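You operate a simulated robot arm through the tools that you are given. There is no shell and no other tool.

Carry out the task below with a simulated two-armed robot. There is one attempt and no reset: what you move stays moved.

Task
Brush the copper dust off the vise, oil the tail end of its sliding jaw and put both brushes back.
Fine: orange brush for the dust, yellow brush with oil from the grey oil pot. Set down upright: orange-tipped brush, yellow-tipped brush. A coat counts when it lies all over at full strength: go over it till it gets no stronger. What is to be rubbed or washed off counts as gone when no trace of it is left.

It is judged by the outcome, as a careful person would: the job done as asked, and still so three seconds after it is handed in. It fails if anything else is knocked over, pushed out of place, dropped, spilled or broken.

Robot
Two 6-joint arms with fingered hands on one trunk, hanging from a carriage that runs on a gantry, over the field with the corners [-1132, -167], [1168, -167], [1168, 1113], [-1132, 1113] (x, y) and turns from -6.178 to 5.829 rad about z. Base frame: it is fixed where the carriage stands at the start and does not move with it; the origin is on the floor, on the carriage's upright axis, x ahead of it, y to its left, z up; the surface under the hand at the start is at about z = 800. Units: mm, rad, N and s.
The left shoulder is at the start at [40, 152, 1546], the right one opposite. With the tool pointing down near the work surface each hand reaches from about 100 to 580 mm from the robot's upright axis, wherever it stands, measured 20 degrees to its own side. Places, roughly: vise [700, 700, 1000]; vise jaw [700, 700, 1000]. Payload 4 kg a hand.
Tool frame (each hand has its own): the origin (TCP) lies between the finger pads and is the grasp point; the fingertips stand 30 mm ahead of it; z points along the fingers, y is the line along which they close. The gripper opens to 104 mm; its body begins 35 mm behind the TCP. The gripper is a hand of 5 fingers: y runs from the thumb to the fingers, the wrist lies at [-15, -104, -178] in the tool frame.
Orientation is that of the tool frame in the base frame, as a unit quaternion [x, y, z, w]. With the fingers straight down and the wrist toward the robot, the tool's x, y and z point along [0, 1, 0], [1, 0, 0] and [0, 0, -1] of the base frame.

Tools
- The arms move only by the tool drive_tool. It takes "left_moves", "right_moves" or both (then of equal length, played together; a hand with none holds still); each is a list of rows, each a list of 2 entries, a list of its own where there are three numbers: the shift along the base's x, y, z in units of 50 mm (1.0 is 50 mm), then the turn, a rotation vector about the base's x, y, z in units of 8 degrees (1.0 is 8 degrees). In form: [[[x, y, z], [ax, ay, az]], ...]. A call has 1 to 20 rows; each row shifts and turns the commanded pose from where the row before left it. A call with a number of a shift or a turn outside -1 to 1 is refused whole. Rows are played at 5 a second. More than 50 mm and 0.15 rad between two rows, and nothing of the call is played. Where a pose cannot be reached the arm comes as near as it can. A force on the tool above 40 N (or 10 N above the force at the start of the call, whichever is more), or a blocked arm, ends the call early, and 0.2 s more pass. In this call time passes only in rows, and 0.2 s behind the last. It gives the time, the measured TCP pose, the force on the tool (base axes), the opening and the grip force at its end, in the units of the frame above (readings bear some noise), with the torque about the TCP (base axes, N m) and any sound that the robot's microphone picked up, and new pictures: "views" is both (left out), scene, wrist or none (wrist: the cameras of the hands that moved).
- Cameras (640 x 400 px; columns grow to the right, rows downward): "scene" is now at [215.2, 16.3, 1812.3]; the picture's right is [0.29, -0.96, 0.00], its down [-0.88, -0.27, -0.39] and it looks along [0.37, 0.11, -0.92] (base axes); focal length 274 px, centre (320, 200). "left" rides on the left gripper at [-60, -83, -120] in its tool frame; the picture's right is [-0.79, -0.29, 0.54], its down [0.56, -0.71, 0.44] and it looks along [0.26, 0.65, 0.72] (tool axes); focal length 234 px, centre (320, 200). "right" rides on the right gripper at [60, -83, -120] in its tool frame; the picture's right is [-0.79, 0.29, -0.54], its down [-0.56, -0.71, 0.44] and it looks along [-0.26, 0.65, 0.72] (tool axes); focal length 234 px, centre (320, 200). There is no depth. A picture from a camera that has moved, and an enlarged one, comes with that camera's place and axes in the base frame and with its lens.
- lift_body(by): slides the trunk up (or, below 0, down) by that many mm; the arms and the scene camera ride with it, the base frame stays. It gives what a move gives, with no picture.
- drive_base(legs): drives the robot by 1 to 6 legs, each [ahead, left, turn to the left] in mm, mm and rad, along the robot's own axes; the way and the turn of a leg run together, so that a leg with both is an arc; at most 1500 mm and 3.142 rad a leg. The arms and the cameras ride along, it lands a little off, and it stops where it bumps. It keeps to its track: a leg is cut to what the track allows. It gives what a move gives, and a new picture of the scene camera.
- set_fingers(index, middle, ring, little, thumb_bend, thumb_turn, hand): sets how far each is bent, from 0 (flat) to 1 (curled in); at 0.3 the hand is open as for a grip, at 0.7 the pads meet at the TCP. One left out holds its place. A second passes; each finger stops where it meets its share of the squeeze, and holds until it gets a number again. It is the only way to open and close the hand. It gives what a move gives, with no picture; readings hold the bend of each and the force on index, middle, ring, little, thumb and palm. thumb_turn goes from beside the hand (0) to across from the fingers (1), as for a grip.
- aim_head(pan, tilt): turns the head with the scene camera to pan (to the left, within 1.501 rad either way) and tilt (down, from -0.506 to 1.204), counted from straight ahead of the robot. It gives what a move gives, and a new picture of the scene camera.
- zoom(camera, box): a new picture of the part [left, top, right, bottom] of that camera's present view, enlarged. The clock stands still meanwhile.
- close_job(): hands the job in; it is judged then, once.

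Places have to be worked out from the pictures, the camera data and where the tool is seen. Open the grippers and draw the arms clear of the work before you hand the job in, unless the task says otherwise.

The tools are called after ">>>" as a command line: name --argument value ..., lists and objects as JSON in quotes. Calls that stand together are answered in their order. drive_tool: Moves the arms, as the interface text tells. Its arguments: {"type":"object","properties":{"left_moves":{"type":"array"},"right_moves":{"type":"array"},"views":{"type":"string","enum":["both","scene","wrist","none"]}},"required":[]} The other tools are called the same way: lift_body (by) moves the trunk up or down; set_fingers (index, middle, ring, little, thumb_bend, thumb_turn, hand) moves the fingers one by one; drive_base (legs) drives the base; aim_head (pan, tilt) turns the head that bears the scene camera; zoom (camera, box) takes an enlarged picture of a part of a camera's view; close_job () hands the job in.

At the start:

```text
time: 0.0
left_tcp_pos: [334.2, 365.0, 1000.8]
left_tool_rot: [0.707, 0.707, 0.001, 0.001]
left_force: [0.5, -0.2, 1.0]
left_torque: [0.0, -0.02, -0.03]
left_width: 103.4
left_grip_force: 0.1
left_shape: jaw
left_bend: [0.3, 0.3, 0.3, 0.3, 0.3, 0.97]
left_finger forces: [0.0, 0.0, 0.0, 0.0, 0.0, 0.0]
right_tcp_pos: [607.9, 88.5, 1000.8]
right_tool_rot: [0.707, 0.707, 0.0, 0.001]
right_force: [0.4, 0.5, -0.5]
right_torque: [0.01, -0.02, 0.01]
right_width: 103.7
right_grip_force: 0.1
right_shape: jaw
right_bend: [0.3, 0.3, 0.3, 0.3, 0.3, 0.97]
right_finger forces: [0.1, 0.0, 0.1, 0.1, 0.0, 0.0]
trunk travel left (down, up): [-719.0, 81.0]
robot x, y, heading: [-1.4, 2.0, -0.0]
head pan, tilt (commanded): [0.297, 1.168]
```

scene: 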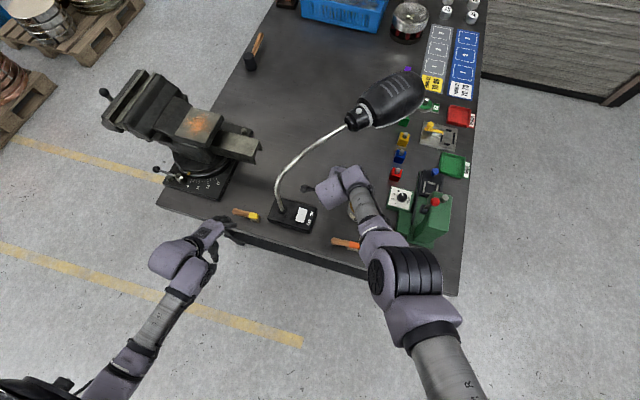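
right: 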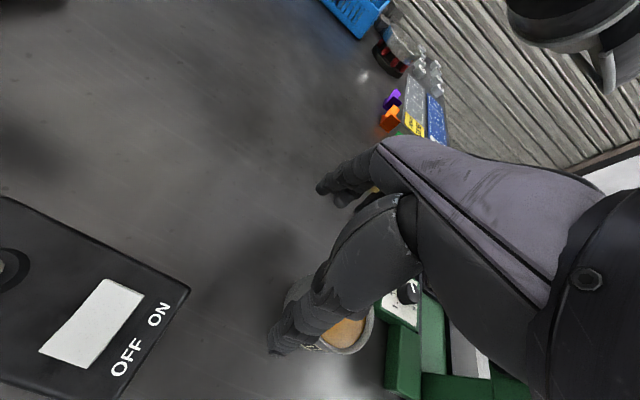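
left: 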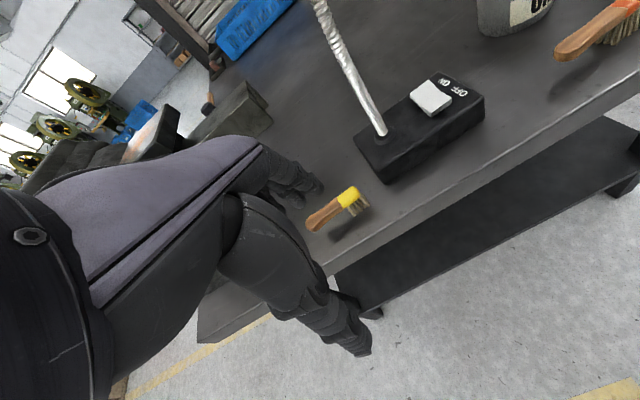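

I start by looking closer at the vise, the brushes and the oil pot, which the right hand partly hides.

>>> zoom --camera "scene" --box '[90, 60, 290, 220]'

>>> zoom --camera "scene" --box '[220, 140, 480, 300]'

>>> zoom --camera "left" --box '[280, 0, 640, 240]'

>>> zoom --camera "scene" --box '[220, 0, 500, 160]'

```text
2.50 times, centred on (190, 140) of scene
camera zoom: at [215.2, 16.3, 1812.3], right [0.29, -0.96, 0.0], down [-0.88, -0.27, -0.39], along [0.37, 0.11, -0.92], focal length 684 px, centre (645, 350)
```

zoom: 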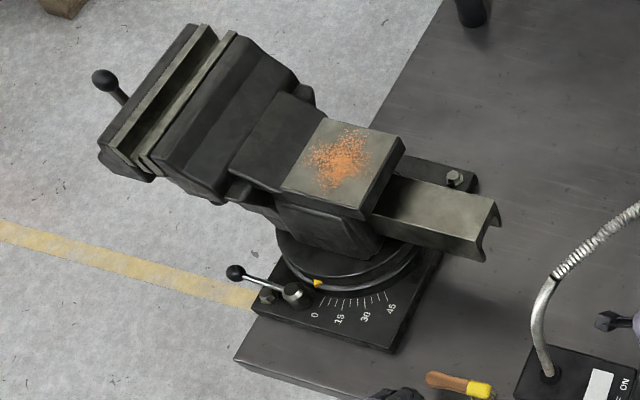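

```text
2.46 times, centred on (350, 220) of scene
camera zoom: at [215.2, 16.3, 1812.3], right [0.29, -0.96, 0.0], down [-0.88, -0.27, -0.39], along [0.37, 0.11, -0.92], focal length 673 px, centre (246, 151)
```

zoom: 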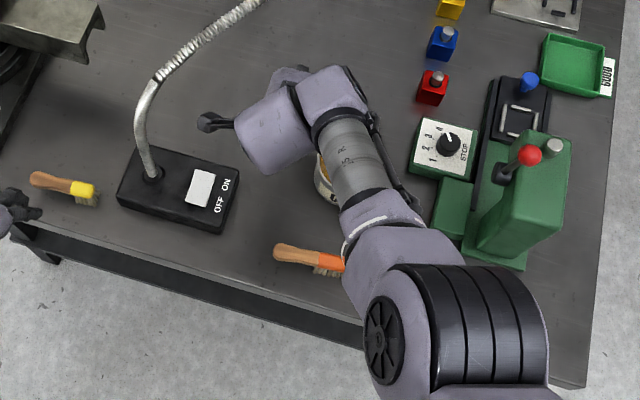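

```text
1.67 times, centred on (460, 120) of left
camera zoom: at [250.3, 305.3, 1119.5], right [-0.29, -0.79, -0.54], down [-0.71, 0.56, -0.44], along [0.65, 0.26, -0.72], focal length 390 px, centre (87, 333)
```

zoom: 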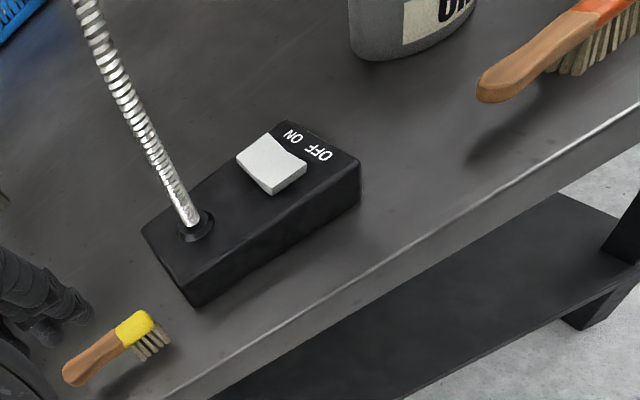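

```text
2.29 times, centred on (360, 80) of scene
camera zoom: at [215.2, 16.3, 1812.3], right [0.29, -0.96, 0.0], down [-0.88, -0.27, -0.39], along [0.37, 0.11, -0.92], focal length 625 px, centre (229, 474)
```

zoom: 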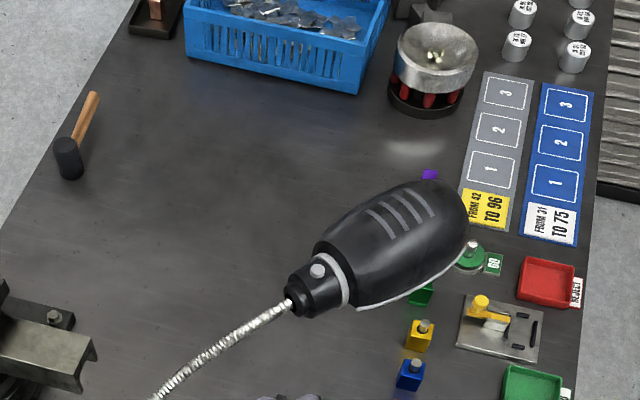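

The brushes stand on their bristles, with the handles at about z = 850: yellow near (465, 400) and orange near (470, 10). The oil pot is under the right hand, near (590, 0). I lift the right hand and draw it back to get a clear view.

>>> drive_tool --right_moves '[[[0, 0, 1], [0, 0, 0]], [[0, 0, 1], [0, 0, 0]], [[-1, -0.6, 0.4], [0, 0, 0]], [[-1, -0.6, 0.4], [0, 0, 0]], [[-1, -0.6, 0], [0, 0, 0]], [[-1, -0.6, 0], [0, 0, 0]], [[-0.6, -0.6, 0], [0, 0, 0]]]' --views "both"

```text
refused: row 3 steps farther than a row can; nothing moved
```

The combined step was over 50 mm, so I keep each row's length within that.

>>> drive_tool --right_moves '[[[0, 0, 1], [0, 0, 0]], [[0, 0, 1], [0, 0, 0]], [[-0.8, -0.5, 0.3], [0, 0, 0]], [[-0.8, -0.5, 0.3], [0, 0, 0]], [[-0.8, -0.5, 0], [0, 0, 0]], [[-0.8, -0.5, 0], [0, 0, 0]], [[-0.8, -0.5, 0], [0, 0, 0]], [[-0.8, -0.5, 0], [0, 0, 0]]]' --views "both"

```text
time: 1.8
left_tcp_pos: [334.0, 364.1, 1000.2]
left_tool_rot: [0.707, 0.707, 0.0, 0.0]
left_force: [-0.8, 0.3, 0.4]
left_torque: [0.02, 0.0, -0.04]
left_width: 103.5
left_grip_force: 0.0
left_shape: jaw
left_bend: [0.3, 0.3, 0.3, 0.3, 0.3, 0.97]
left_finger forces: [0.0, 0.0, 0.0, 0.0, 0.1, 0.1]
right_tcp_pos: [596.4, 83.1, 988.6]
right_tool_rot: [0.706, 0.708, -0.001, -0.001]
right_force: [0.6, -0.4, -0.8]
right_torque: [0.02, 0.0, 0.05]
right_width: 103.8
right_grip_force: 0.0
right_shape: jaw
right_bend: [0.3, 0.3, 0.3, 0.3, 0.3, 0.97]
right_finger forces: [0.0, 0.0, 0.0, 0.0, 0.1, 0.1]
right hand out of reach, approached as far as the arm can: row 1, 2, 3, 4, 5, 6, 7, 8
trunk travel left (down, up): [-719.0, 81.0]
robot x, y, heading: [0.4, -5.6, 0.001]
head pan, tilt (commanded): [0.297, 1.168]
camera scene: at [215.1, 16.3, 1812.2], right [0.29, -0.96, 0.0], down [-0.88, -0.27, -0.39], along [0.37, 0.12, -0.92], focal length 274 px, centre (320, 200)
camera right: at [512.5, 143.5, 1109.8], right [0.29, -0.79, 0.54], down [-0.71, -0.56, -0.44], along [0.65, -0.26, -0.72], focal length 234 px, centre (320, 200)
```

scene: 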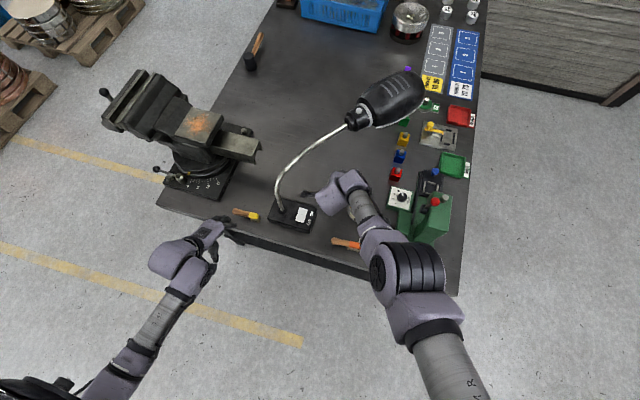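
right: 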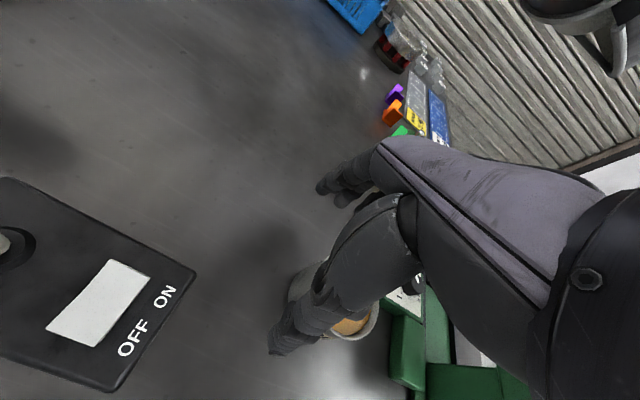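

The arm barely moved and stayed at the edge of its reach there. I test a single pull straight back to see how it responds.

>>> drive_tool --right_moves '[[[-0.8, 0, 0], [0, 0, 0]]]' --views "none"

```text
time: 2.2
left_tcp_pos: [332.8, 364.7, 1001.2]
left_tool_rot: [0.707, 0.707, 0.002, 0.0]
left_force: [-0.4, -0.9, -0.2]
left_torque: [0.03, 0.0, 0.01]
left_width: 103.4
left_grip_force: 0.1
left_shape: jaw
left_bend: [0.3, 0.3, 0.3, 0.3, 0.3, 0.97]
left_finger forces: [0.0, 0.1, 0.0, 0.0, 0.1, 0.0]
right_tcp_pos: [578.0, 87.9, 971.0]
right_tool_rot: [0.707, 0.707, 0.0, 0.0]
right_force: [0.4, 0.1, -0.3]
right_torque: [0.0, 0.03, 0.0]
right_width: 103.7
right_grip_force: 0.0
right_shape: jaw
right_bend: [0.3, 0.3, 0.3, 0.3, 0.3, 0.97]
right_finger forces: [0.1, 0.0, 0.1, 0.1, 0.0, 0.0]
right hand out of reach, approached as far as the arm can: row 1
trunk travel left (down, up): [-719.0, 81.0]
robot x, y, heading: [1.1, -3.8, -0.003]
head pan, tilt (commanded): [0.297, 1.168]
```

The hand slides diagonally because it is at a joint limit. I'll raise the trunk and back the robot off instead, which keeps the arm's posture and clears the view.

>>> lift_body --by 80

>>> drive_base --legs '[[-350, 0, 0]]'

```text
time: 3.4
left_tcp_pos: [334.1, 366.0, 1080.3]
left_tool_rot: [0.707, 0.707, 0.001, 0.001]
left_force: [-0.1, -0.3, 0.1]
left_torque: [-0.01, -0.01, 0.01]
left_width: 103.6
left_grip_force: 0.1
left_shape: jaw
left_bend: [0.3, 0.3, 0.3, 0.3, 0.3, 0.97]
left_finger forces: [0.1, 0.0, 0.0, 0.0, 0.0, 0.0]
right_tcp_pos: [578.5, 86.9, 1050.4]
right_tool_rot: [0.707, 0.707, 0.0, 0.0]
right_force: [0.3, -0.1, -0.2]
right_torque: [-0.01, -0.02, 0.04]
right_width: 103.9
right_grip_force: 0.1
right_shape: jaw
right_bend: [0.3, 0.3, 0.3, 0.3, 0.3, 0.97]
right_finger forces: [0.0, 0.1, 0.0, 0.1, 0.0, 0.0]
trunk travel left (down, up): [-799.0, 1.0]
robot x, y, heading: [-2.0, -0.4, 0.005]
head pan, tilt (commanded): [0.297, 1.168]
```

```text
time: 5.7
left_tcp_pos: [-19.1, 365.9, 1080.1]
left_tool_rot: [0.706, 0.708, 0.001, 0.001]
left_force: [-0.8, 0.0, -0.6]
left_torque: [0.02, -0.01, 0.0]
left_width: 103.6
left_grip_force: 0.0
left_shape: jaw
left_bend: [0.3, 0.3, 0.3, 0.3, 0.3, 0.97]
left_finger forces: [0.0, 0.0, 0.0, 0.0, 0.0, 0.0]
right_tcp_pos: [226.2, 89.7, 1052.0]
right_tool_rot: [0.706, 0.708, -0.001, 0.0]
right_force: [0.4, -0.8, -1.1]
right_torque: [0.03, -0.02, 0.01]
right_width: 103.7
right_grip_force: 0.1
right_shape: jaw
right_bend: [0.3, 0.3, 0.3, 0.3, 0.3, 0.97]
right_finger forces: [0.0, 0.0, 0.0, 0.0, 0.1, 0.0]
trunk travel left (down, up): [-799.0, 1.0]
robot x, y, heading: [-351.5, -1.2, 0.003]
head pan, tilt (commanded): [0.297, 1.168]
camera scene: at [-136.4, 16.4, 1892.2], right [0.3, -0.96, 0.0], down [-0.88, -0.27, -0.39], along [0.37, 0.12, -0.92], focal length 274 px, centre (320, 200)
```

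scene: 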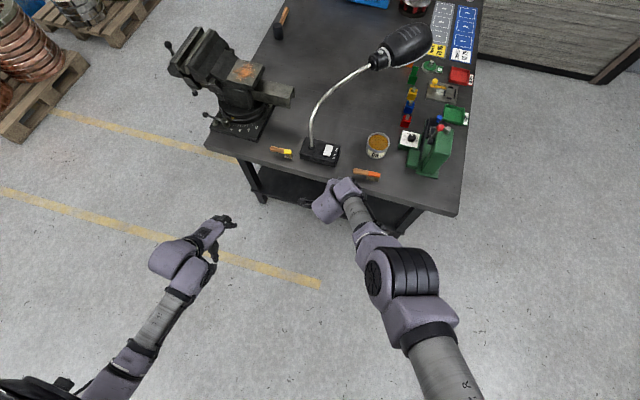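

The pot is now in the open. I point the head at the bench and look closely from here.

>>> aim_head --pan 0.3 --tilt 0.85

>>> zoom --camera "scene" --box '[160, 80, 480, 280]'

>>> zoom --camera "scene" --box '[150, 120, 310, 220]'

>>> zoom --camera "scene" --box '[260, 200, 420, 300]'

```text
time: 6.5
left_tcp_pos: [-18.2, 365.5, 1079.8]
left_tool_rot: [0.706, 0.708, 0.001, 0.0]
left_force: [-0.2, -0.5, -0.5]
left_torque: [0.0, 0.04, -0.01]
left_width: 103.9
left_grip_force: 0.1
left_shape: jaw
left_bend: [0.3, 0.3, 0.3, 0.3, 0.3, 0.97]
left_finger forces: [0.0, 0.0, 0.1, 0.0, 0.1, 0.1]
right_tcp_pos: [226.2, 88.8, 1051.0]
right_tool_rot: [0.706, 0.708, 0.0, 0.0]
right_force: [-0.1, -0.6, 0.0]
right_torque: [0.01, 0.0, -0.02]
right_width: 103.9
right_grip_force: 0.1
right_shape: jaw
right_bend: [0.3, 0.3, 0.3, 0.3, 0.3, 0.97]
right_finger forces: [0.0, 0.0, 0.1, 0.1, 0.0, 0.1]
trunk travel left (down, up): [-799.0, 1.0]
robot x, y, heading: [-353.1, -1.8, 0.006]
head pan, tilt (commanded): [0.3, 0.85]
camera scene: at [-117.4, 22.5, 1914.1], right [0.3, -0.95, 0.0], down [-0.72, -0.22, -0.66], along [0.63, 0.2, -0.75], focal length 274 px, centre (320, 200)
```

scene: 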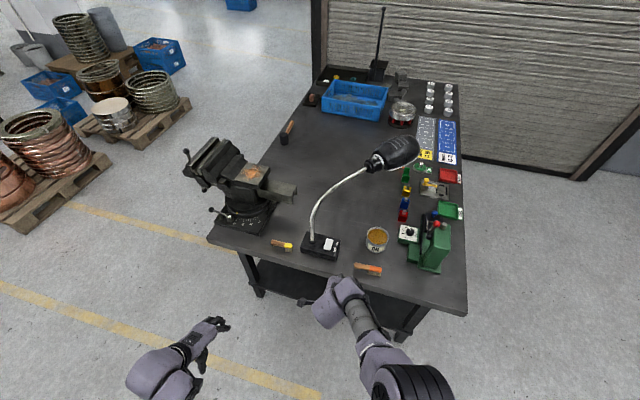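

```text
2.00 times, centred on (320, 180) of scene
camera zoom: at [-117.4, 22.5, 1914.1], right [0.3, -0.95, 0.0], down [-0.72, -0.22, -0.66], along [0.63, 0.2, -0.75], focal length 547 px, centre (320, 240)
```

zoom: 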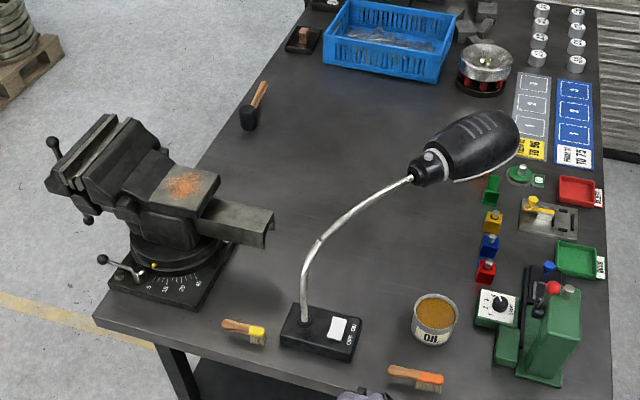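

```text
4.00 times, centred on (230, 170) of scene
camera zoom: at [-117.4, 22.5, 1914.1], right [0.3, -0.95, 0.0], down [-0.72, -0.22, -0.66], along [0.63, 0.2, -0.75], focal length 1094 px, centre (680, 320)
```

zoom: 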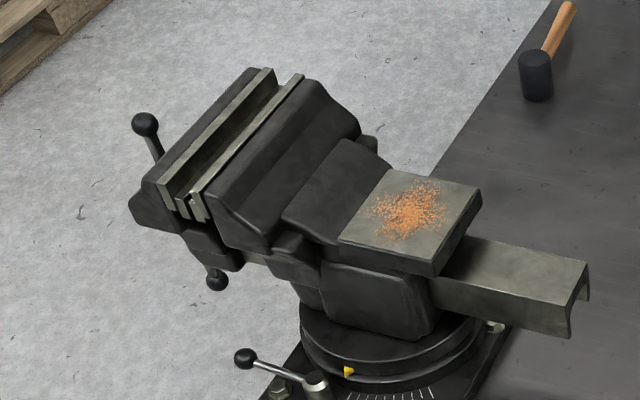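

```text
4.00 times, centred on (340, 250) of scene
camera zoom: at [-117.4, 22.5, 1914.1], right [0.3, -0.95, 0.0], down [-0.72, -0.22, -0.66], along [0.63, 0.2, -0.75], focal length 1094 px, centre (240, 0)
```

zoom: 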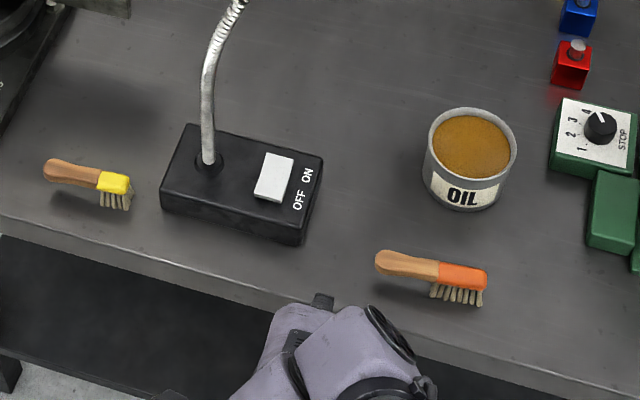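

The orange brush's bristles stand near (468, −41) and its handle ends near y = 52. The yellow bristles are near (466, 358), with the handle end near y = 438. The oil pot is centred near (635, −20), and the vise's long axis runs along y. Next I need the heights on the vise, so I drive sideways for another viewpoint.

>>> drive_base --legs '[[0, 620, 0]]'

>>> aim_head --pan 0.0 --tilt 0.8

>>> zoom --camera "scene" --box '[240, 120, 400, 220]'

```text
time: 9.9
left_tcp_pos: [-16.3, 982.2, 1080.0]
left_tool_rot: [0.709, 0.705, 0.002, 0.0]
left_force: [0.6, -0.2, -0.2]
left_torque: [0.02, -0.02, 0.01]
left_width: 103.8
left_grip_force: 0.0
left_shape: jaw
left_bend: [0.3, 0.3, 0.3, 0.3, 0.3, 0.97]
left_finger forces: [0.1, 0.0, 0.1, 0.0, 0.0, 0.0]
right_tcp_pos: [229.2, 702.6, 1051.9]
right_tool_rot: [0.709, 0.705, 0.001, 0.0]
right_force: [0.1, -1.2, -0.2]
right_torque: [-0.05, -0.01, 0.02]
right_width: 103.9
right_grip_force: 0.0
right_shape: jaw
right_bend: [0.3, 0.3, 0.3, 0.3, 0.3, 0.97]
right_finger forces: [0.0, 0.1, 0.0, 0.0, 0.1, 0.1]
trunk travel left (down, up): [-799.0, 1.0]
robot x, y, heading: [-351.2, 616.1, -0.006]
head pan, tilt (commanded): [0.3, 0.85]
camera scene: at [-116.7, 638.9, 1914.1], right [0.29, -0.96, 0.0], down [-0.72, -0.22, -0.66], along [0.63, 0.19, -0.75], focal length 274 px, centre (320, 200)
```

scene: 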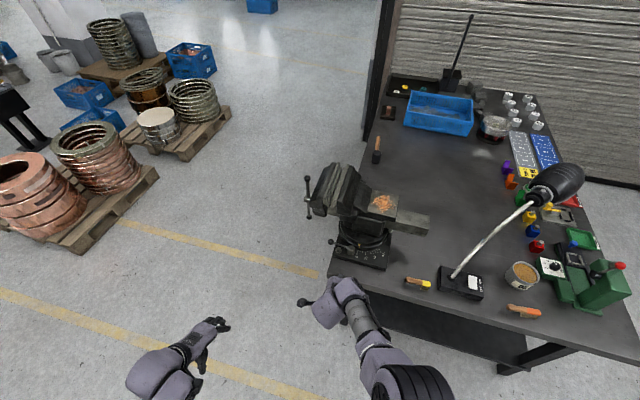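

```text
time: 10.7
left_tcp_pos: [-15.0, 981.1, 1079.5]
left_tool_rot: [0.709, 0.705, 0.0, 0.001]
left_force: [0.3, 0.1, -0.5]
left_torque: [-0.02, 0.01, -0.02]
left_width: 103.8
left_grip_force: 0.0
left_shape: jaw
left_bend: [0.3, 0.3, 0.3, 0.3, 0.3, 0.97]
left_finger forces: [0.0, 0.0, 0.0, 0.0, 0.0, 0.1]
right_tcp_pos: [228.0, 700.4, 1050.3]
right_tool_rot: [0.709, 0.706, 0.0, 0.0]
right_force: [0.3, -1.2, -0.6]
right_torque: [-0.02, 0.0, 0.03]
right_width: 103.7
right_grip_force: 0.1
right_shape: jaw
right_bend: [0.3, 0.3, 0.3, 0.3, 0.3, 0.97]
right_finger forces: [0.0, 0.1, 0.0, 0.0, 0.1, 0.0]
trunk travel left (down, up): [-799.0, 1.0]
robot x, y, heading: [-348.3, 617.7, -0.006]
head pan, tilt (commanded): [0.0, 0.799]
camera scene: at [-110.8, 615.8, 1918.1], right [0.0, -1.0, 0.0], down [-0.72, 0.0, -0.7], along [0.7, 0.0, -0.72], focal length 274 px, centre (320, 200)
```

scene: 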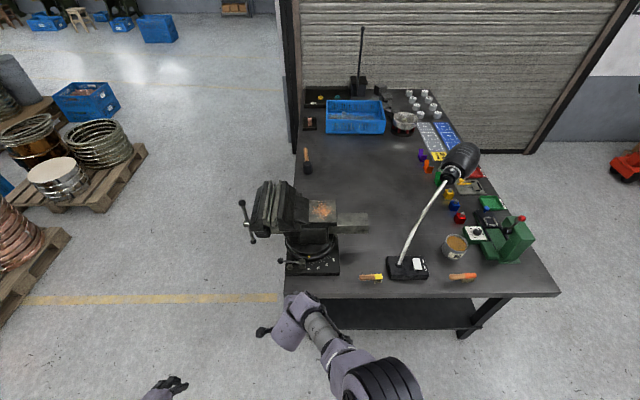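

```text
4.00 times, centred on (320, 170) of scene
camera zoom: at [-110.8, 615.8, 1918.1], right [0.0, -1.0, 0.0], down [-0.72, 0.0, -0.7], along [0.7, 0.0, -0.72], focal length 1094 px, centre (320, 320)
```

zoom: 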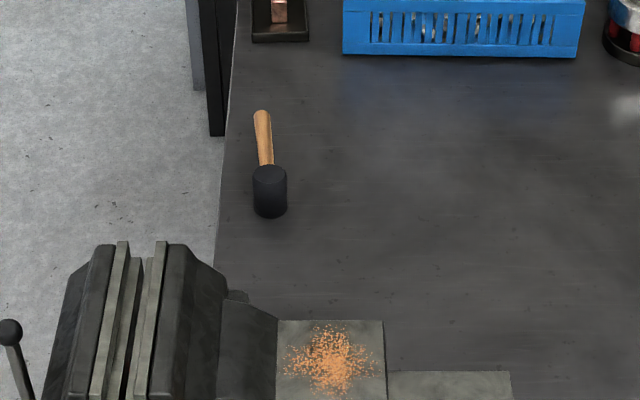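

Now I zoom on the vise and on the brushes from this straight-on view.

>>> zoom --camera "scene" --box '[230, 165, 390, 285]'

>>> zoom --camera "scene" --box '[340, 130, 540, 290]'

```text
3.33 times, centred on (310, 225) of scene
camera zoom: at [-110.8, 615.8, 1918.1], right [0.0, -1.0, 0.0], down [-0.72, 0.0, -0.7], along [0.7, 0.0, -0.72], focal length 912 px, centre (353, 117)
```

zoom: 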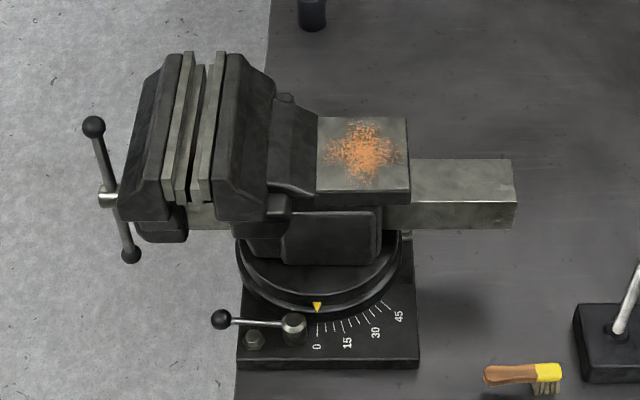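

```text
2.50 times, centred on (440, 210) of scene
camera zoom: at [-110.8, 615.8, 1918.1], right [0.0, -1.0, 0.0], down [-0.72, 0.0, -0.7], along [0.7, 0.0, -0.72], focal length 684 px, centre (20, 175)
```

zoom: 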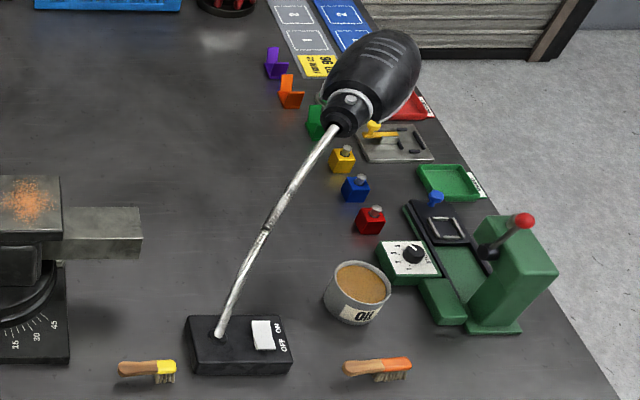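

The views agree on these estimates:

| Part | Height z | x | y |
|---|---|---|---|
| Anvil top (nearly all dusty) | 1040 | 612–743 | 535–658 |
| Slide-bar tail, top | 990 | 638–711 | 394–537 |

Next I test in free space how the right arm moves and turns.

>>> drive_tool --right_moves '[[[0, 0, -0.9], [0, 0, 0]], [[0, 0, -0.9], [0, 0, 0]], [[-0.9, 0, 0], [0, 0, 0]], [[-0.9, 0, 0], [0, 0, 0]]]' --views "none"

```text
time: 11.7
left_tcp_pos: [-15.9, 980.9, 1079.8]
left_tool_rot: [0.71, 0.705, 0.001, 0.0]
left_force: [0.4, 0.3, 0.4]
left_torque: [-0.06, 0.02, -0.01]
left_width: 103.6
left_grip_force: 0.1
left_shape: jaw
left_bend: [0.3, 0.3, 0.3, 0.3, 0.3, 0.97]
left_finger forces: [0.0, 0.0, 0.1, 0.0, 0.1, 0.0]
right_tcp_pos: [162.9, 670.6, 968.6]
right_tool_rot: [0.713, 0.701, 0.001, 0.012]
right_force: [-0.2, -0.3, 0.5]
right_torque: [0.01, -0.01, 0.03]
right_width: 103.8
right_grip_force: 0.0
right_shape: jaw
right_bend: [0.3, 0.3, 0.3, 0.3, 0.3, 0.97]
right_finger forces: [0.0, 0.1, 0.1, 0.0, 0.0, 0.1]
right hand out of reach, approached as far as the arm can: row 1, 2, 3, 4
trunk travel left (down, up): [-799.0, 1.0]
robot x, y, heading: [-348.4, 617.1, -0.004]
head pan, tilt (commanded): [0.0, 0.799]
```

The arm drifts to the right, which suggests that reaching across the body is what limits it. I move the right hand over to its own side.

>>> drive_tool --right_moves '[[[0, -0.9, 0], [0, 0, 0]], [[0, -0.9, 0], [0, 0, 0]], [[0, -0.9, 0], [0, 0, 0]], [[0, -0.9, 0], [0, 0, 0]], [[-0.5, -0.5, 0], [0, 0, 0]]]' --views "none"

```text
time: 12.9
left_tcp_pos: [-15.8, 983.0, 1080.4]
left_tool_rot: [0.709, 0.705, 0.001, 0.0]
left_force: [-0.3, 0.8, 0.0]
left_torque: [0.01, -0.01, 0.01]
left_width: 103.9
left_grip_force: 0.2
left_shape: jaw
left_bend: [0.3, 0.3, 0.3, 0.3, 0.3, 0.97]
left_finger forces: [0.0, 0.0, 0.0, 0.0, 0.0, 0.1]
right_tcp_pos: [161.0, 499.7, 909.6]
right_tool_rot: [0.709, 0.706, 0.0, -0.001]
right_force: [-0.5, -0.9, 1.1]
right_torque: [0.05, 0.0, -0.02]
right_width: 103.9
right_grip_force: 0.1
right_shape: jaw
right_bend: [0.3, 0.3, 0.3, 0.3, 0.3, 0.97]
right_finger forces: [0.0, 0.1, 0.1, 0.1, 0.1, 0.0]
right hand out of reach, approached as far as the arm can: row 1, 2, 3, 4, 5
trunk travel left (down, up): [-799.0, 1.0]
robot x, y, heading: [-355.8, 617.8, -0.003]
head pan, tilt (commanded): [0.0, 0.799]
```

Let me look at the arm's present posture.

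>>> aim_head --pan -0.2 --tilt 1.2

```text
time: 13.8
left_tcp_pos: [-14.6, 981.8, 1080.3]
left_tool_rot: [0.709, 0.705, 0.001, 0.001]
left_force: [0.2, 0.6, -1.1]
left_torque: [-0.01, 0.0, 0.02]
left_width: 103.8
left_grip_force: 0.0
left_shape: jaw
left_bend: [0.3, 0.3, 0.3, 0.3, 0.3, 0.97]
left_finger forces: [0.0, 0.1, 0.0, 0.0, 0.0, 0.0]
right_tcp_pos: [161.1, 500.3, 910.2]
right_tool_rot: [0.709, 0.705, 0.0, 0.0]
right_force: [-0.2, 0.4, 0.2]
right_torque: [0.0, -0.02, -0.02]
right_width: 104.1
right_grip_force: 0.1
right_shape: jaw
right_bend: [0.3, 0.3, 0.3, 0.3, 0.3, 0.97]
right_finger forces: [0.0, 0.0, 0.1, 0.0, 0.0, 0.0]
trunk travel left (down, up): [-799.0, 1.0]
robot x, y, heading: [-349.9, 619.4, -0.007]
head pan, tilt (commanded): [-0.201, 1.201]
camera scene: at [-136.7, 604.7, 1890.5], right [-0.2, -0.98, 0.0], down [-0.91, 0.19, -0.36], along [0.36, -0.07, -0.93], focal length 274 px, centre (320, 200)
```

scene: 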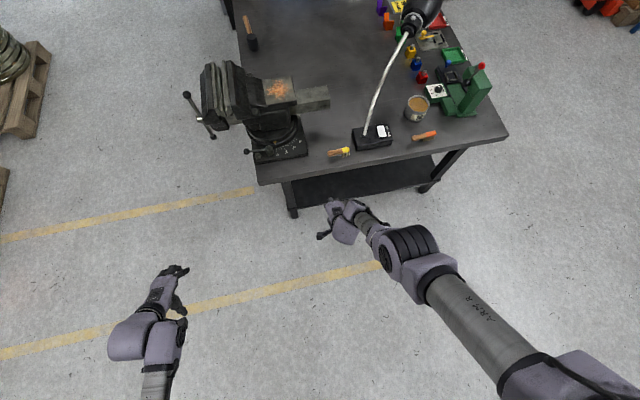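

The left arm looks bent and free, so I test it with a few moves and a turn in free space.

>>> drive_tool --left_moves '[[[0, 0, -0.9], [0, 0, 0]], [[0.9, 0, 0], [0, 0, 0]], [[0.9, 0, 0], [0, 0, 0]], [[0, -0.9, 0], [0, 0, 0]], [[0, -0.9, 0], [0, 0, 0]]]' --views "none"

```text
time: 15.0
left_tcp_pos: [73.3, 889.4, 1034.7]
left_tool_rot: [0.709, 0.705, 0.001, 0.001]
left_force: [-0.5, 1.2, -0.1]
left_torque: [-0.02, 0.02, 0.01]
left_width: 103.9
left_grip_force: 0.1
left_shape: jaw
left_bend: [0.3, 0.3, 0.3, 0.3, 0.3, 0.97]
left_finger forces: [0.0, 0.0, 0.0, 0.1, 0.0, 0.1]
right_tcp_pos: [161.3, 498.6, 910.9]
right_tool_rot: [0.71, 0.705, 0.0, 0.0]
right_force: [-0.4, 0.2, 0.3]
right_torque: [0.04, 0.03, -0.02]
right_width: 104.2
right_grip_force: 0.1
right_shape: jaw
right_bend: [0.3, 0.3, 0.3, 0.3, 0.3, 0.97]
right_finger forces: [0.1, 0.1, 0.0, 0.0, 0.0, 0.1]
trunk travel left (down, up): [-799.0, 1.0]
robot x, y, heading: [-350.8, 620.4, -0.007]
head pan, tilt (commanded): [-0.201, 1.201]
```

The left arm tracks exactly. I try once more to bring the right arm into the mirrored, bent posture.

>>> drive_tool --right_moves '[[[-0.5, -0.7, 0.35], [0, 0, 0]], [[-0.5, -0.7, 0.35], [0, 0, 0]], [[-0.5, -0.7, 0.35], [0, 0, 0]], [[-0.5, -0.7, 0.35], [0, 0, 0]], [[-0.5, -0.7, 0.35], [0, 0, 0]], [[-0.5, -0.7, 0.35], [0, 0, 0]], [[-0.5, -0.7, 0.35], [0, 0, 0]]]' --views "scene"

```text
time: 16.6
left_tcp_pos: [71.7, 890.5, 1035.3]
left_tool_rot: [0.709, 0.705, 0.0, 0.0]
left_force: [0.2, -0.4, 0.0]
left_torque: [-0.04, -0.01, -0.01]
left_width: 103.9
left_grip_force: 0.0
left_shape: jaw
left_bend: [0.3, 0.3, 0.3, 0.3, 0.3, 0.97]
left_finger forces: [0.0, 0.0, 0.1, 0.0, 0.1, 0.0]
right_tcp_pos: [79.0, 324.3, 858.8]
right_tool_rot: [0.711, 0.703, -0.014, -0.011]
right_force: [-0.8, 1.1, -0.3]
right_torque: [-0.02, 0.01, -0.02]
right_width: 103.9
right_grip_force: 0.1
right_shape: jaw
right_bend: [0.3, 0.3, 0.3, 0.3, 0.3, 0.97]
right_finger forces: [0.0, 0.0, 0.0, 0.0, 0.0, 0.1]
right hand out of reach, approached as far as the arm can: row 1, 2, 3, 4, 5, 6, 7
trunk travel left (down, up): [-799.0, 1.0]
robot x, y, heading: [-349.8, 614.1, -0.001]
head pan, tilt (commanded): [-0.201, 1.201]
camera scene: at [-137.1, 604.7, 1890.2], right [-0.2, -0.98, 0.0], down [-0.91, 0.19, -0.36], along [0.35, -0.07, -0.93], focal length 274 px, centre (320, 200)
```

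scene: 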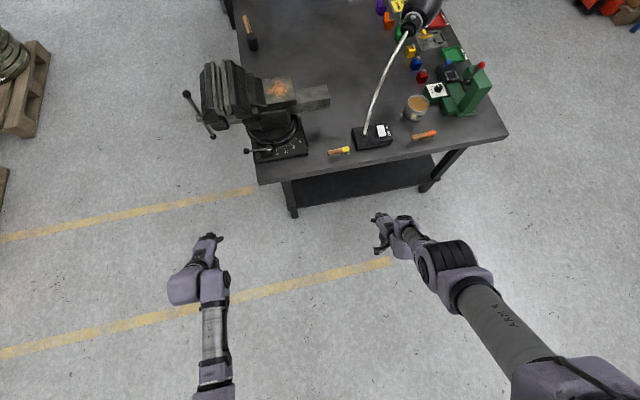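

The right arm seems stuck at full stretch, while the left works perfectly, so the left hand will do everything. I swing the right arm down and back beside the robot so it can't touch the bench.

>>> drive_tool --right_moves '[[[-0.9, -0.1, -0.2], [0, 0, 0]], [[-0.9, -0.1, -0.2], [0, 0, 0]], [[-0.9, -0.1, -0.2], [0, 0, 0]], [[-0.9, -0.1, -0.2], [0, 0, 0]], [[-0.9, -0.1, -0.2], [0, 0, 0]], [[-0.9, -0.1, -0.2], [0, 0, 0]], [[-0.9, -0.1, -0.2], [0, 0, 0]], [[-0.9, -0.1, -0.2], [0, 0, 0]]]' --views "scene"

```text
time: 18.4
left_tcp_pos: [75.1, 889.8, 1035.3]
left_tool_rot: [0.708, 0.706, 0.0, 0.001]
left_force: [0.5, -0.4, -0.3]
left_torque: [-0.02, 0.06, -0.01]
left_width: 103.8
left_grip_force: 0.0
left_shape: jaw
left_bend: [0.3, 0.3, 0.3, 0.3, 0.3, 0.97]
left_finger forces: [0.0, 0.1, 0.0, 0.1, 0.0, 0.0]
right_tcp_pos: [-254.0, 284.0, 804.8]
right_tool_rot: [0.709, 0.705, 0.0, 0.0]
right_force: [0.2, 0.7, 0.1]
right_torque: [0.03, 0.06, -0.01]
right_width: 103.9
right_grip_force: 0.0
right_shape: jaw
right_bend: [0.3, 0.3, 0.3, 0.3, 0.3, 0.97]
right_finger forces: [0.0, 0.0, 0.2, 0.1, 0.0, 0.1]
right hand out of reach, approached as far as the arm can: row 1, 2, 6, 7, 8
trunk travel left (down, up): [-799.0, 1.0]
robot x, y, heading: [-350.3, 619.0, -0.007]
head pan, tilt (commanded): [-0.201, 1.201]
camera scene: at [-136.6, 604.7, 1890.6], right [-0.2, -0.98, 0.0], down [-0.91, 0.19, -0.36], along [0.36, -0.07, -0.93], focal length 274 px, centre (320, 200)
```

scene: 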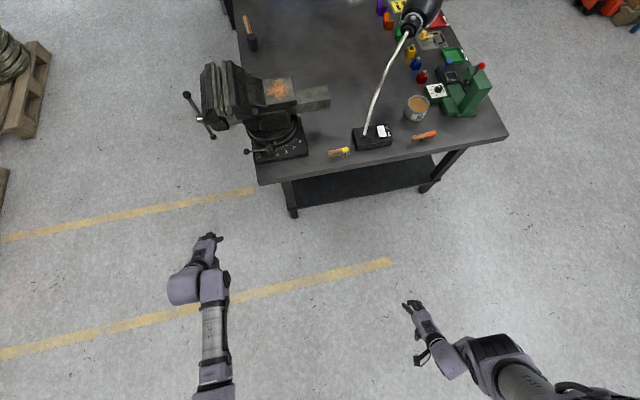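

The right arm has freed itself and is parked at about (96, −335) from the axis. I bring the left hand to a compact place, then drive the robot in front of the orange brush.

>>> drive_tool --left_moves '[[[-0.35, -0.9, 0], [0, 0, 0]], [[-0.35, -0.9, 0], [0, 0, 0]], [[0, -0.5, 0], [0, 0, 0]]]' --views "none"

>>> drive_base --legs '[[0, -750, 0], [400, 0, 0]]'

>>> aim_head --pan 0.0 --tilt 1.1

```text
time: 19.4
left_tcp_pos: [41.7, 820.7, 1034.2]
left_tool_rot: [0.717, 0.696, 0.036, -0.029]
left_force: [-0.6, 0.2, 0.2]
left_torque: [-0.01, -0.01, 0.05]
left_width: 103.8
left_grip_force: 0.1
left_shape: jaw
left_bend: [0.3, 0.3, 0.3, 0.3, 0.3, 0.97]
left_finger forces: [0.1, 0.0, 0.1, 0.1, 0.0, 0.0]
right_tcp_pos: [-255.2, 284.6, 804.0]
right_tool_rot: [0.709, 0.705, 0.0, 0.0]
right_force: [-0.7, 0.3, 0.5]
right_torque: [-0.01, 0.04, -0.03]
right_width: 103.9
right_grip_force: 0.2
right_shape: jaw
right_bend: [0.3, 0.3, 0.3, 0.3, 0.3, 0.97]
right_finger forces: [0.0, 0.0, 0.0, 0.0, 0.0, 0.0]
trunk travel left (down, up): [-799.0, 1.0]
robot x, y, heading: [-351.3, 620.4, -0.004]
head pan, tilt (commanded): [-0.201, 1.201]
stopped in row 3 (left hand): the arm was blocked; the commanded pose is now the measured one
```

```text
time: 25.6
left_tcp_pos: [440.2, 56.1, 1035.5]
left_tool_rot: [0.718, 0.694, 0.035, -0.029]
left_force: [0.3, 0.7, 1.1]
left_torque: [-0.01, 0.04, 0.04]
left_width: 103.7
left_grip_force: 0.0
left_shape: jaw
left_bend: [0.3, 0.3, 0.3, 0.3, 0.3, 0.97]
left_finger forces: [0.0, 0.0, 0.0, 0.0, 0.0, 0.0]
right_tcp_pos: [136.7, -477.8, 803.1]
right_tool_rot: [0.71, 0.704, 0.0, 0.0]
right_force: [0.8, 0.1, 1.2]
right_torque: [-0.03, -0.06, 0.02]
right_width: 103.6
right_grip_force: 0.0
right_shape: jaw
right_bend: [0.3, 0.3, 0.3, 0.3, 0.3, 0.97]
right_finger forces: [0.0, 0.1, 0.0, 0.0, 0.0, 0.0]
trunk travel left (down, up): [-799.0, 1.0]
robot x, y, heading: [41.9, -146.2, -0.007]
head pan, tilt (commanded): [-0.201, 1.201]
camera scene: at [259.1, -158.7, 1890.4], right [-0.21, -0.98, 0.0], down [-0.91, 0.19, -0.36], along [0.35, -0.08, -0.93], focal length 274 px, centre (320, 200)
```

scene: 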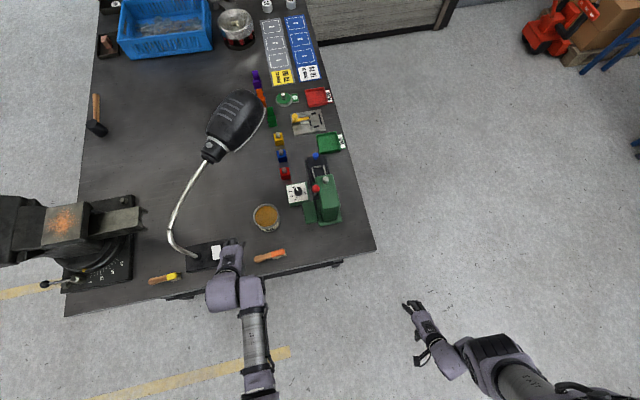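

```text
time: 26.3
left_tcp_pos: [439.5, 57.7, 1034.8]
left_tool_rot: [0.717, 0.696, 0.035, -0.028]
left_force: [-0.7, -0.5, 0.6]
left_torque: [-0.04, 0.0, 0.01]
left_width: 103.8
left_grip_force: 0.1
left_shape: jaw
left_bend: [0.3, 0.3, 0.3, 0.3, 0.3, 0.97]
left_finger forces: [0.0, 0.0, 0.0, 0.0, 0.1, 0.0]
right_tcp_pos: [138.4, -478.9, 803.6]
right_tool_rot: [0.71, 0.704, -0.001, 0.0]
right_force: [-0.3, 0.1, -1.0]
right_torque: [0.0, 0.02, 0.01]
right_width: 104.3
right_grip_force: 0.0
right_shape: jaw
right_bend: [0.3, 0.3, 0.3, 0.3, 0.3, 0.97]
right_finger forces: [0.0, 0.0, 0.0, 0.1, 0.0, 0.0]
trunk travel left (down, up): [-799.0, 1.0]
robot x, y, heading: [41.4, -145.4, -0.007]
head pan, tilt (commanded): [0.0, 1.1]
camera scene: at [267.5, -147.7, 1896.4], right [-0.01, -1.0, 0.0], down [-0.89, 0.01, -0.45], along [0.45, 0.0, -0.89], focal length 274 px, centre (320, 200)
```

scene: 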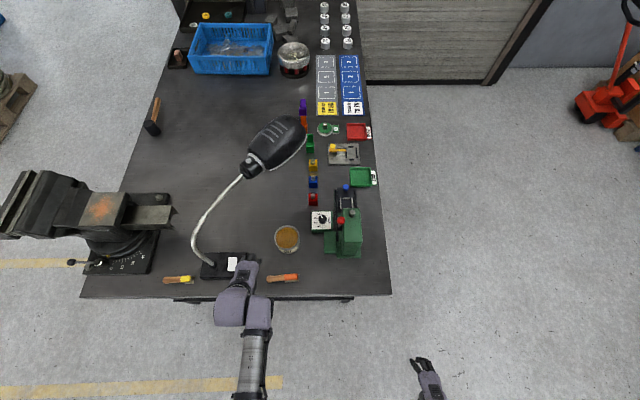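

The hand is at (440, 57, 1035), with a slight tilt left over from the block. I lower it to about z = 905 while straightening it, then look through the wrist camera.

>>> drive_tool --left_moves '[[[0, 0, -0.9], [0, 0, 0]], [[0, 0, -0.9], [-0.65, 0.06, 0.22]], [[0, 0, -0.8], [0, 0, 0]]]' --views "both"

```text
time: 27.1
left_tcp_pos: [438.5, 57.1, 906.4]
left_tool_rot: [0.707, 0.707, 0.0, 0.001]
left_force: [-0.8, 1.1, -0.1]
left_torque: [-0.01, 0.05, -0.01]
left_width: 103.8
left_grip_force: 0.0
left_shape: jaw
left_bend: [0.3, 0.3, 0.3, 0.3, 0.3, 0.97]
left_finger forces: [0.0, 0.0, 0.0, 0.0, 0.1, 0.0]
right_tcp_pos: [138.6, -478.3, 803.3]
right_tool_rot: [0.71, 0.704, 0.0, 0.0]
right_force: [-0.2, 0.5, -0.5]
right_torque: [0.0, 0.02, -0.02]
right_width: 103.8
right_grip_force: 0.0
right_shape: jaw
right_bend: [0.3, 0.3, 0.3, 0.3, 0.3, 0.97]
right_finger forces: [0.0, 0.0, 0.0, 0.1, 0.0, 0.0]
trunk travel left (down, up): [-799.0, 1.0]
robot x, y, heading: [45.2, -144.9, -0.007]
head pan, tilt (commanded): [0.0, 1.1]
camera scene: at [267.5, -147.6, 1896.5], right [-0.01, -1.0, 0.0], down [-0.89, 0.01, -0.45], along [0.45, 0.0, -0.89], focal length 274 px, centre (320, 200)
camera left: at [354.9, -2.2, 1025.0], right [-0.29, -0.79, -0.54], down [-0.7, 0.56, -0.44], along [0.65, 0.26, -0.72], focal length 234 px, centre (320, 200)
```

scene: 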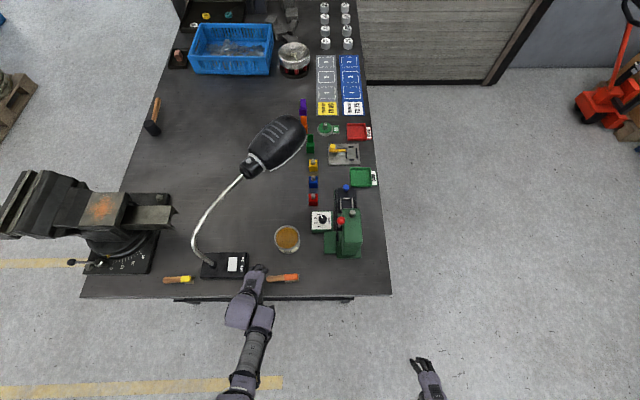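
left: 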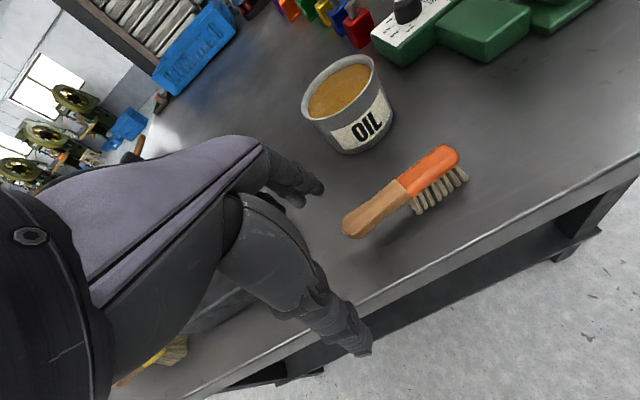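

The wrist camera puts the brush axis along y at x ≈ 468. I zoom in to judge the handle height and thickness before gripping.

>>> zoom --camera "left" --box '[320, 120, 480, 260]'

>>> zoom --camera "scene" --box '[220, 220, 320, 310]'

```text
2.86 times, centred on (400, 190) of left
camera zoom: at [354.9, -2.2, 1025.0], right [-0.29, -0.79, -0.54], down [-0.7, 0.56, -0.44], along [0.65, 0.26, -0.72], focal length 669 px, centre (91, 229)
```

zoom: 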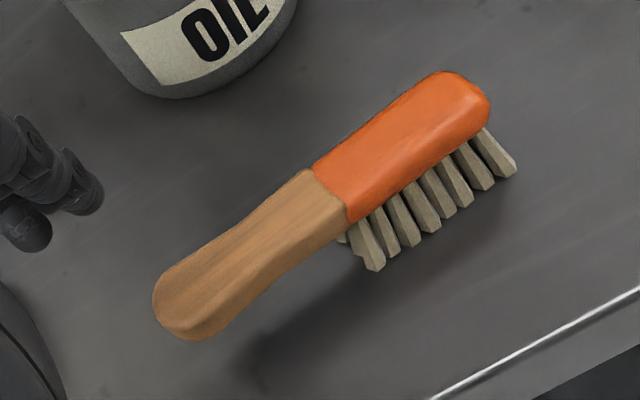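

```text
4.44 times, centred on (270, 265) of scene
camera zoom: at [267.5, -147.6, 1896.5], right [-0.01, -1.0, 0.0], down [-0.89, 0.01, -0.45], along [0.45, 0.0, -0.89], focal length 1216 px, centre (542, -89)
```

zoom: 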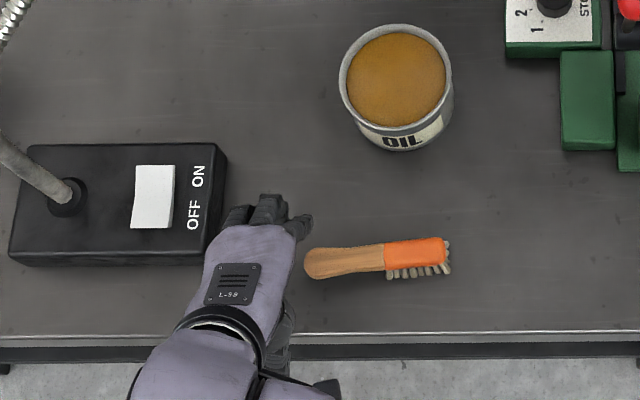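

The brush is yawed about 4° (head slightly toward +x) and its handle centre is near (472, 25, 845). I move over it at a safe height with that yaw and check before descending.

>>> drive_tool --left_moves '[[[0.67, -0.64, 0], [0, 0, 0.5]]]' --views "both"

>>> zoom --camera "scene" --box '[220, 220, 320, 310]'

```text
time: 27.5
left_tcp_pos: [472.6, 25.7, 905.7]
left_tool_rot: [0.683, 0.73, 0.0, 0.001]
left_force: [-0.4, -0.6, 0.2]
left_torque: [-0.04, -0.01, 0.03]
left_width: 103.7
left_grip_force: 0.1
left_shape: jaw
left_bend: [0.3, 0.3, 0.3, 0.3, 0.3, 0.97]
left_finger forces: [0.0, 0.0, 0.0, 0.1, 0.1, 0.0]
right_tcp_pos: [138.3, -479.1, 805.2]
right_tool_rot: [0.71, 0.704, 0.0, 0.0]
right_force: [0.2, -0.6, 0.1]
right_torque: [-0.02, 0.0, 0.0]
right_width: 104.0
right_grip_force: 0.1
right_shape: jaw
right_bend: [0.3, 0.3, 0.3, 0.3, 0.3, 0.97]
right_finger forces: [0.0, 0.0, 0.1, 0.0, 0.1, 0.1]
trunk travel left (down, up): [-799.0, 1.0]
robot x, y, heading: [45.7, -142.8, -0.015]
head pan, tilt (commanded): [0.0, 1.1]
camera scene: at [267.6, -147.7, 1896.5], right [-0.01, -1.0, 0.0], down [-0.89, 0.01, -0.45], along [0.45, 0.0, -0.89], focal length 274 px, centre (320, 200)
camera left: at [393.7, -39.8, 1024.9], right [-0.23, -0.81, -0.54], down [-0.74, 0.51, -0.44], along [0.63, 0.3, -0.72], focal length 234 px, centre (320, 200)
```

scene: 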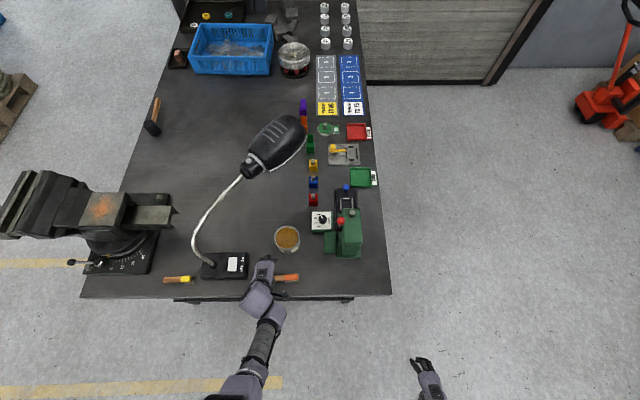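
left: 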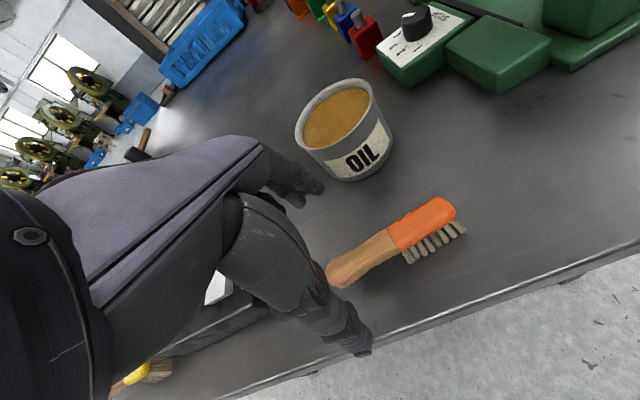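

```text
4.44 times, centred on (270, 265) of scene
camera zoom: at [267.6, -147.7, 1896.5], right [-0.01, -1.0, 0.0], down [-0.89, 0.01, -0.45], along [0.45, 0.0, -0.89], focal length 1216 px, centre (542, -89)
```

zoom: 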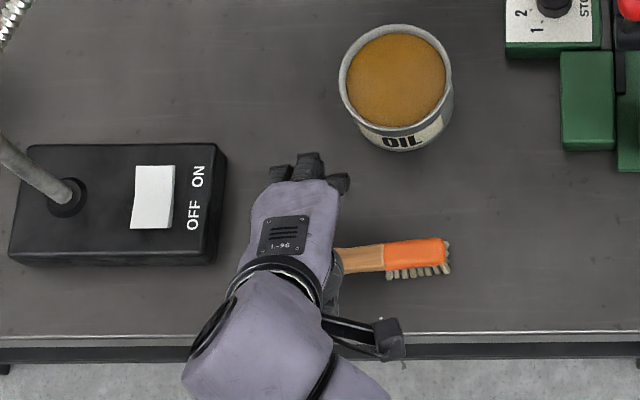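

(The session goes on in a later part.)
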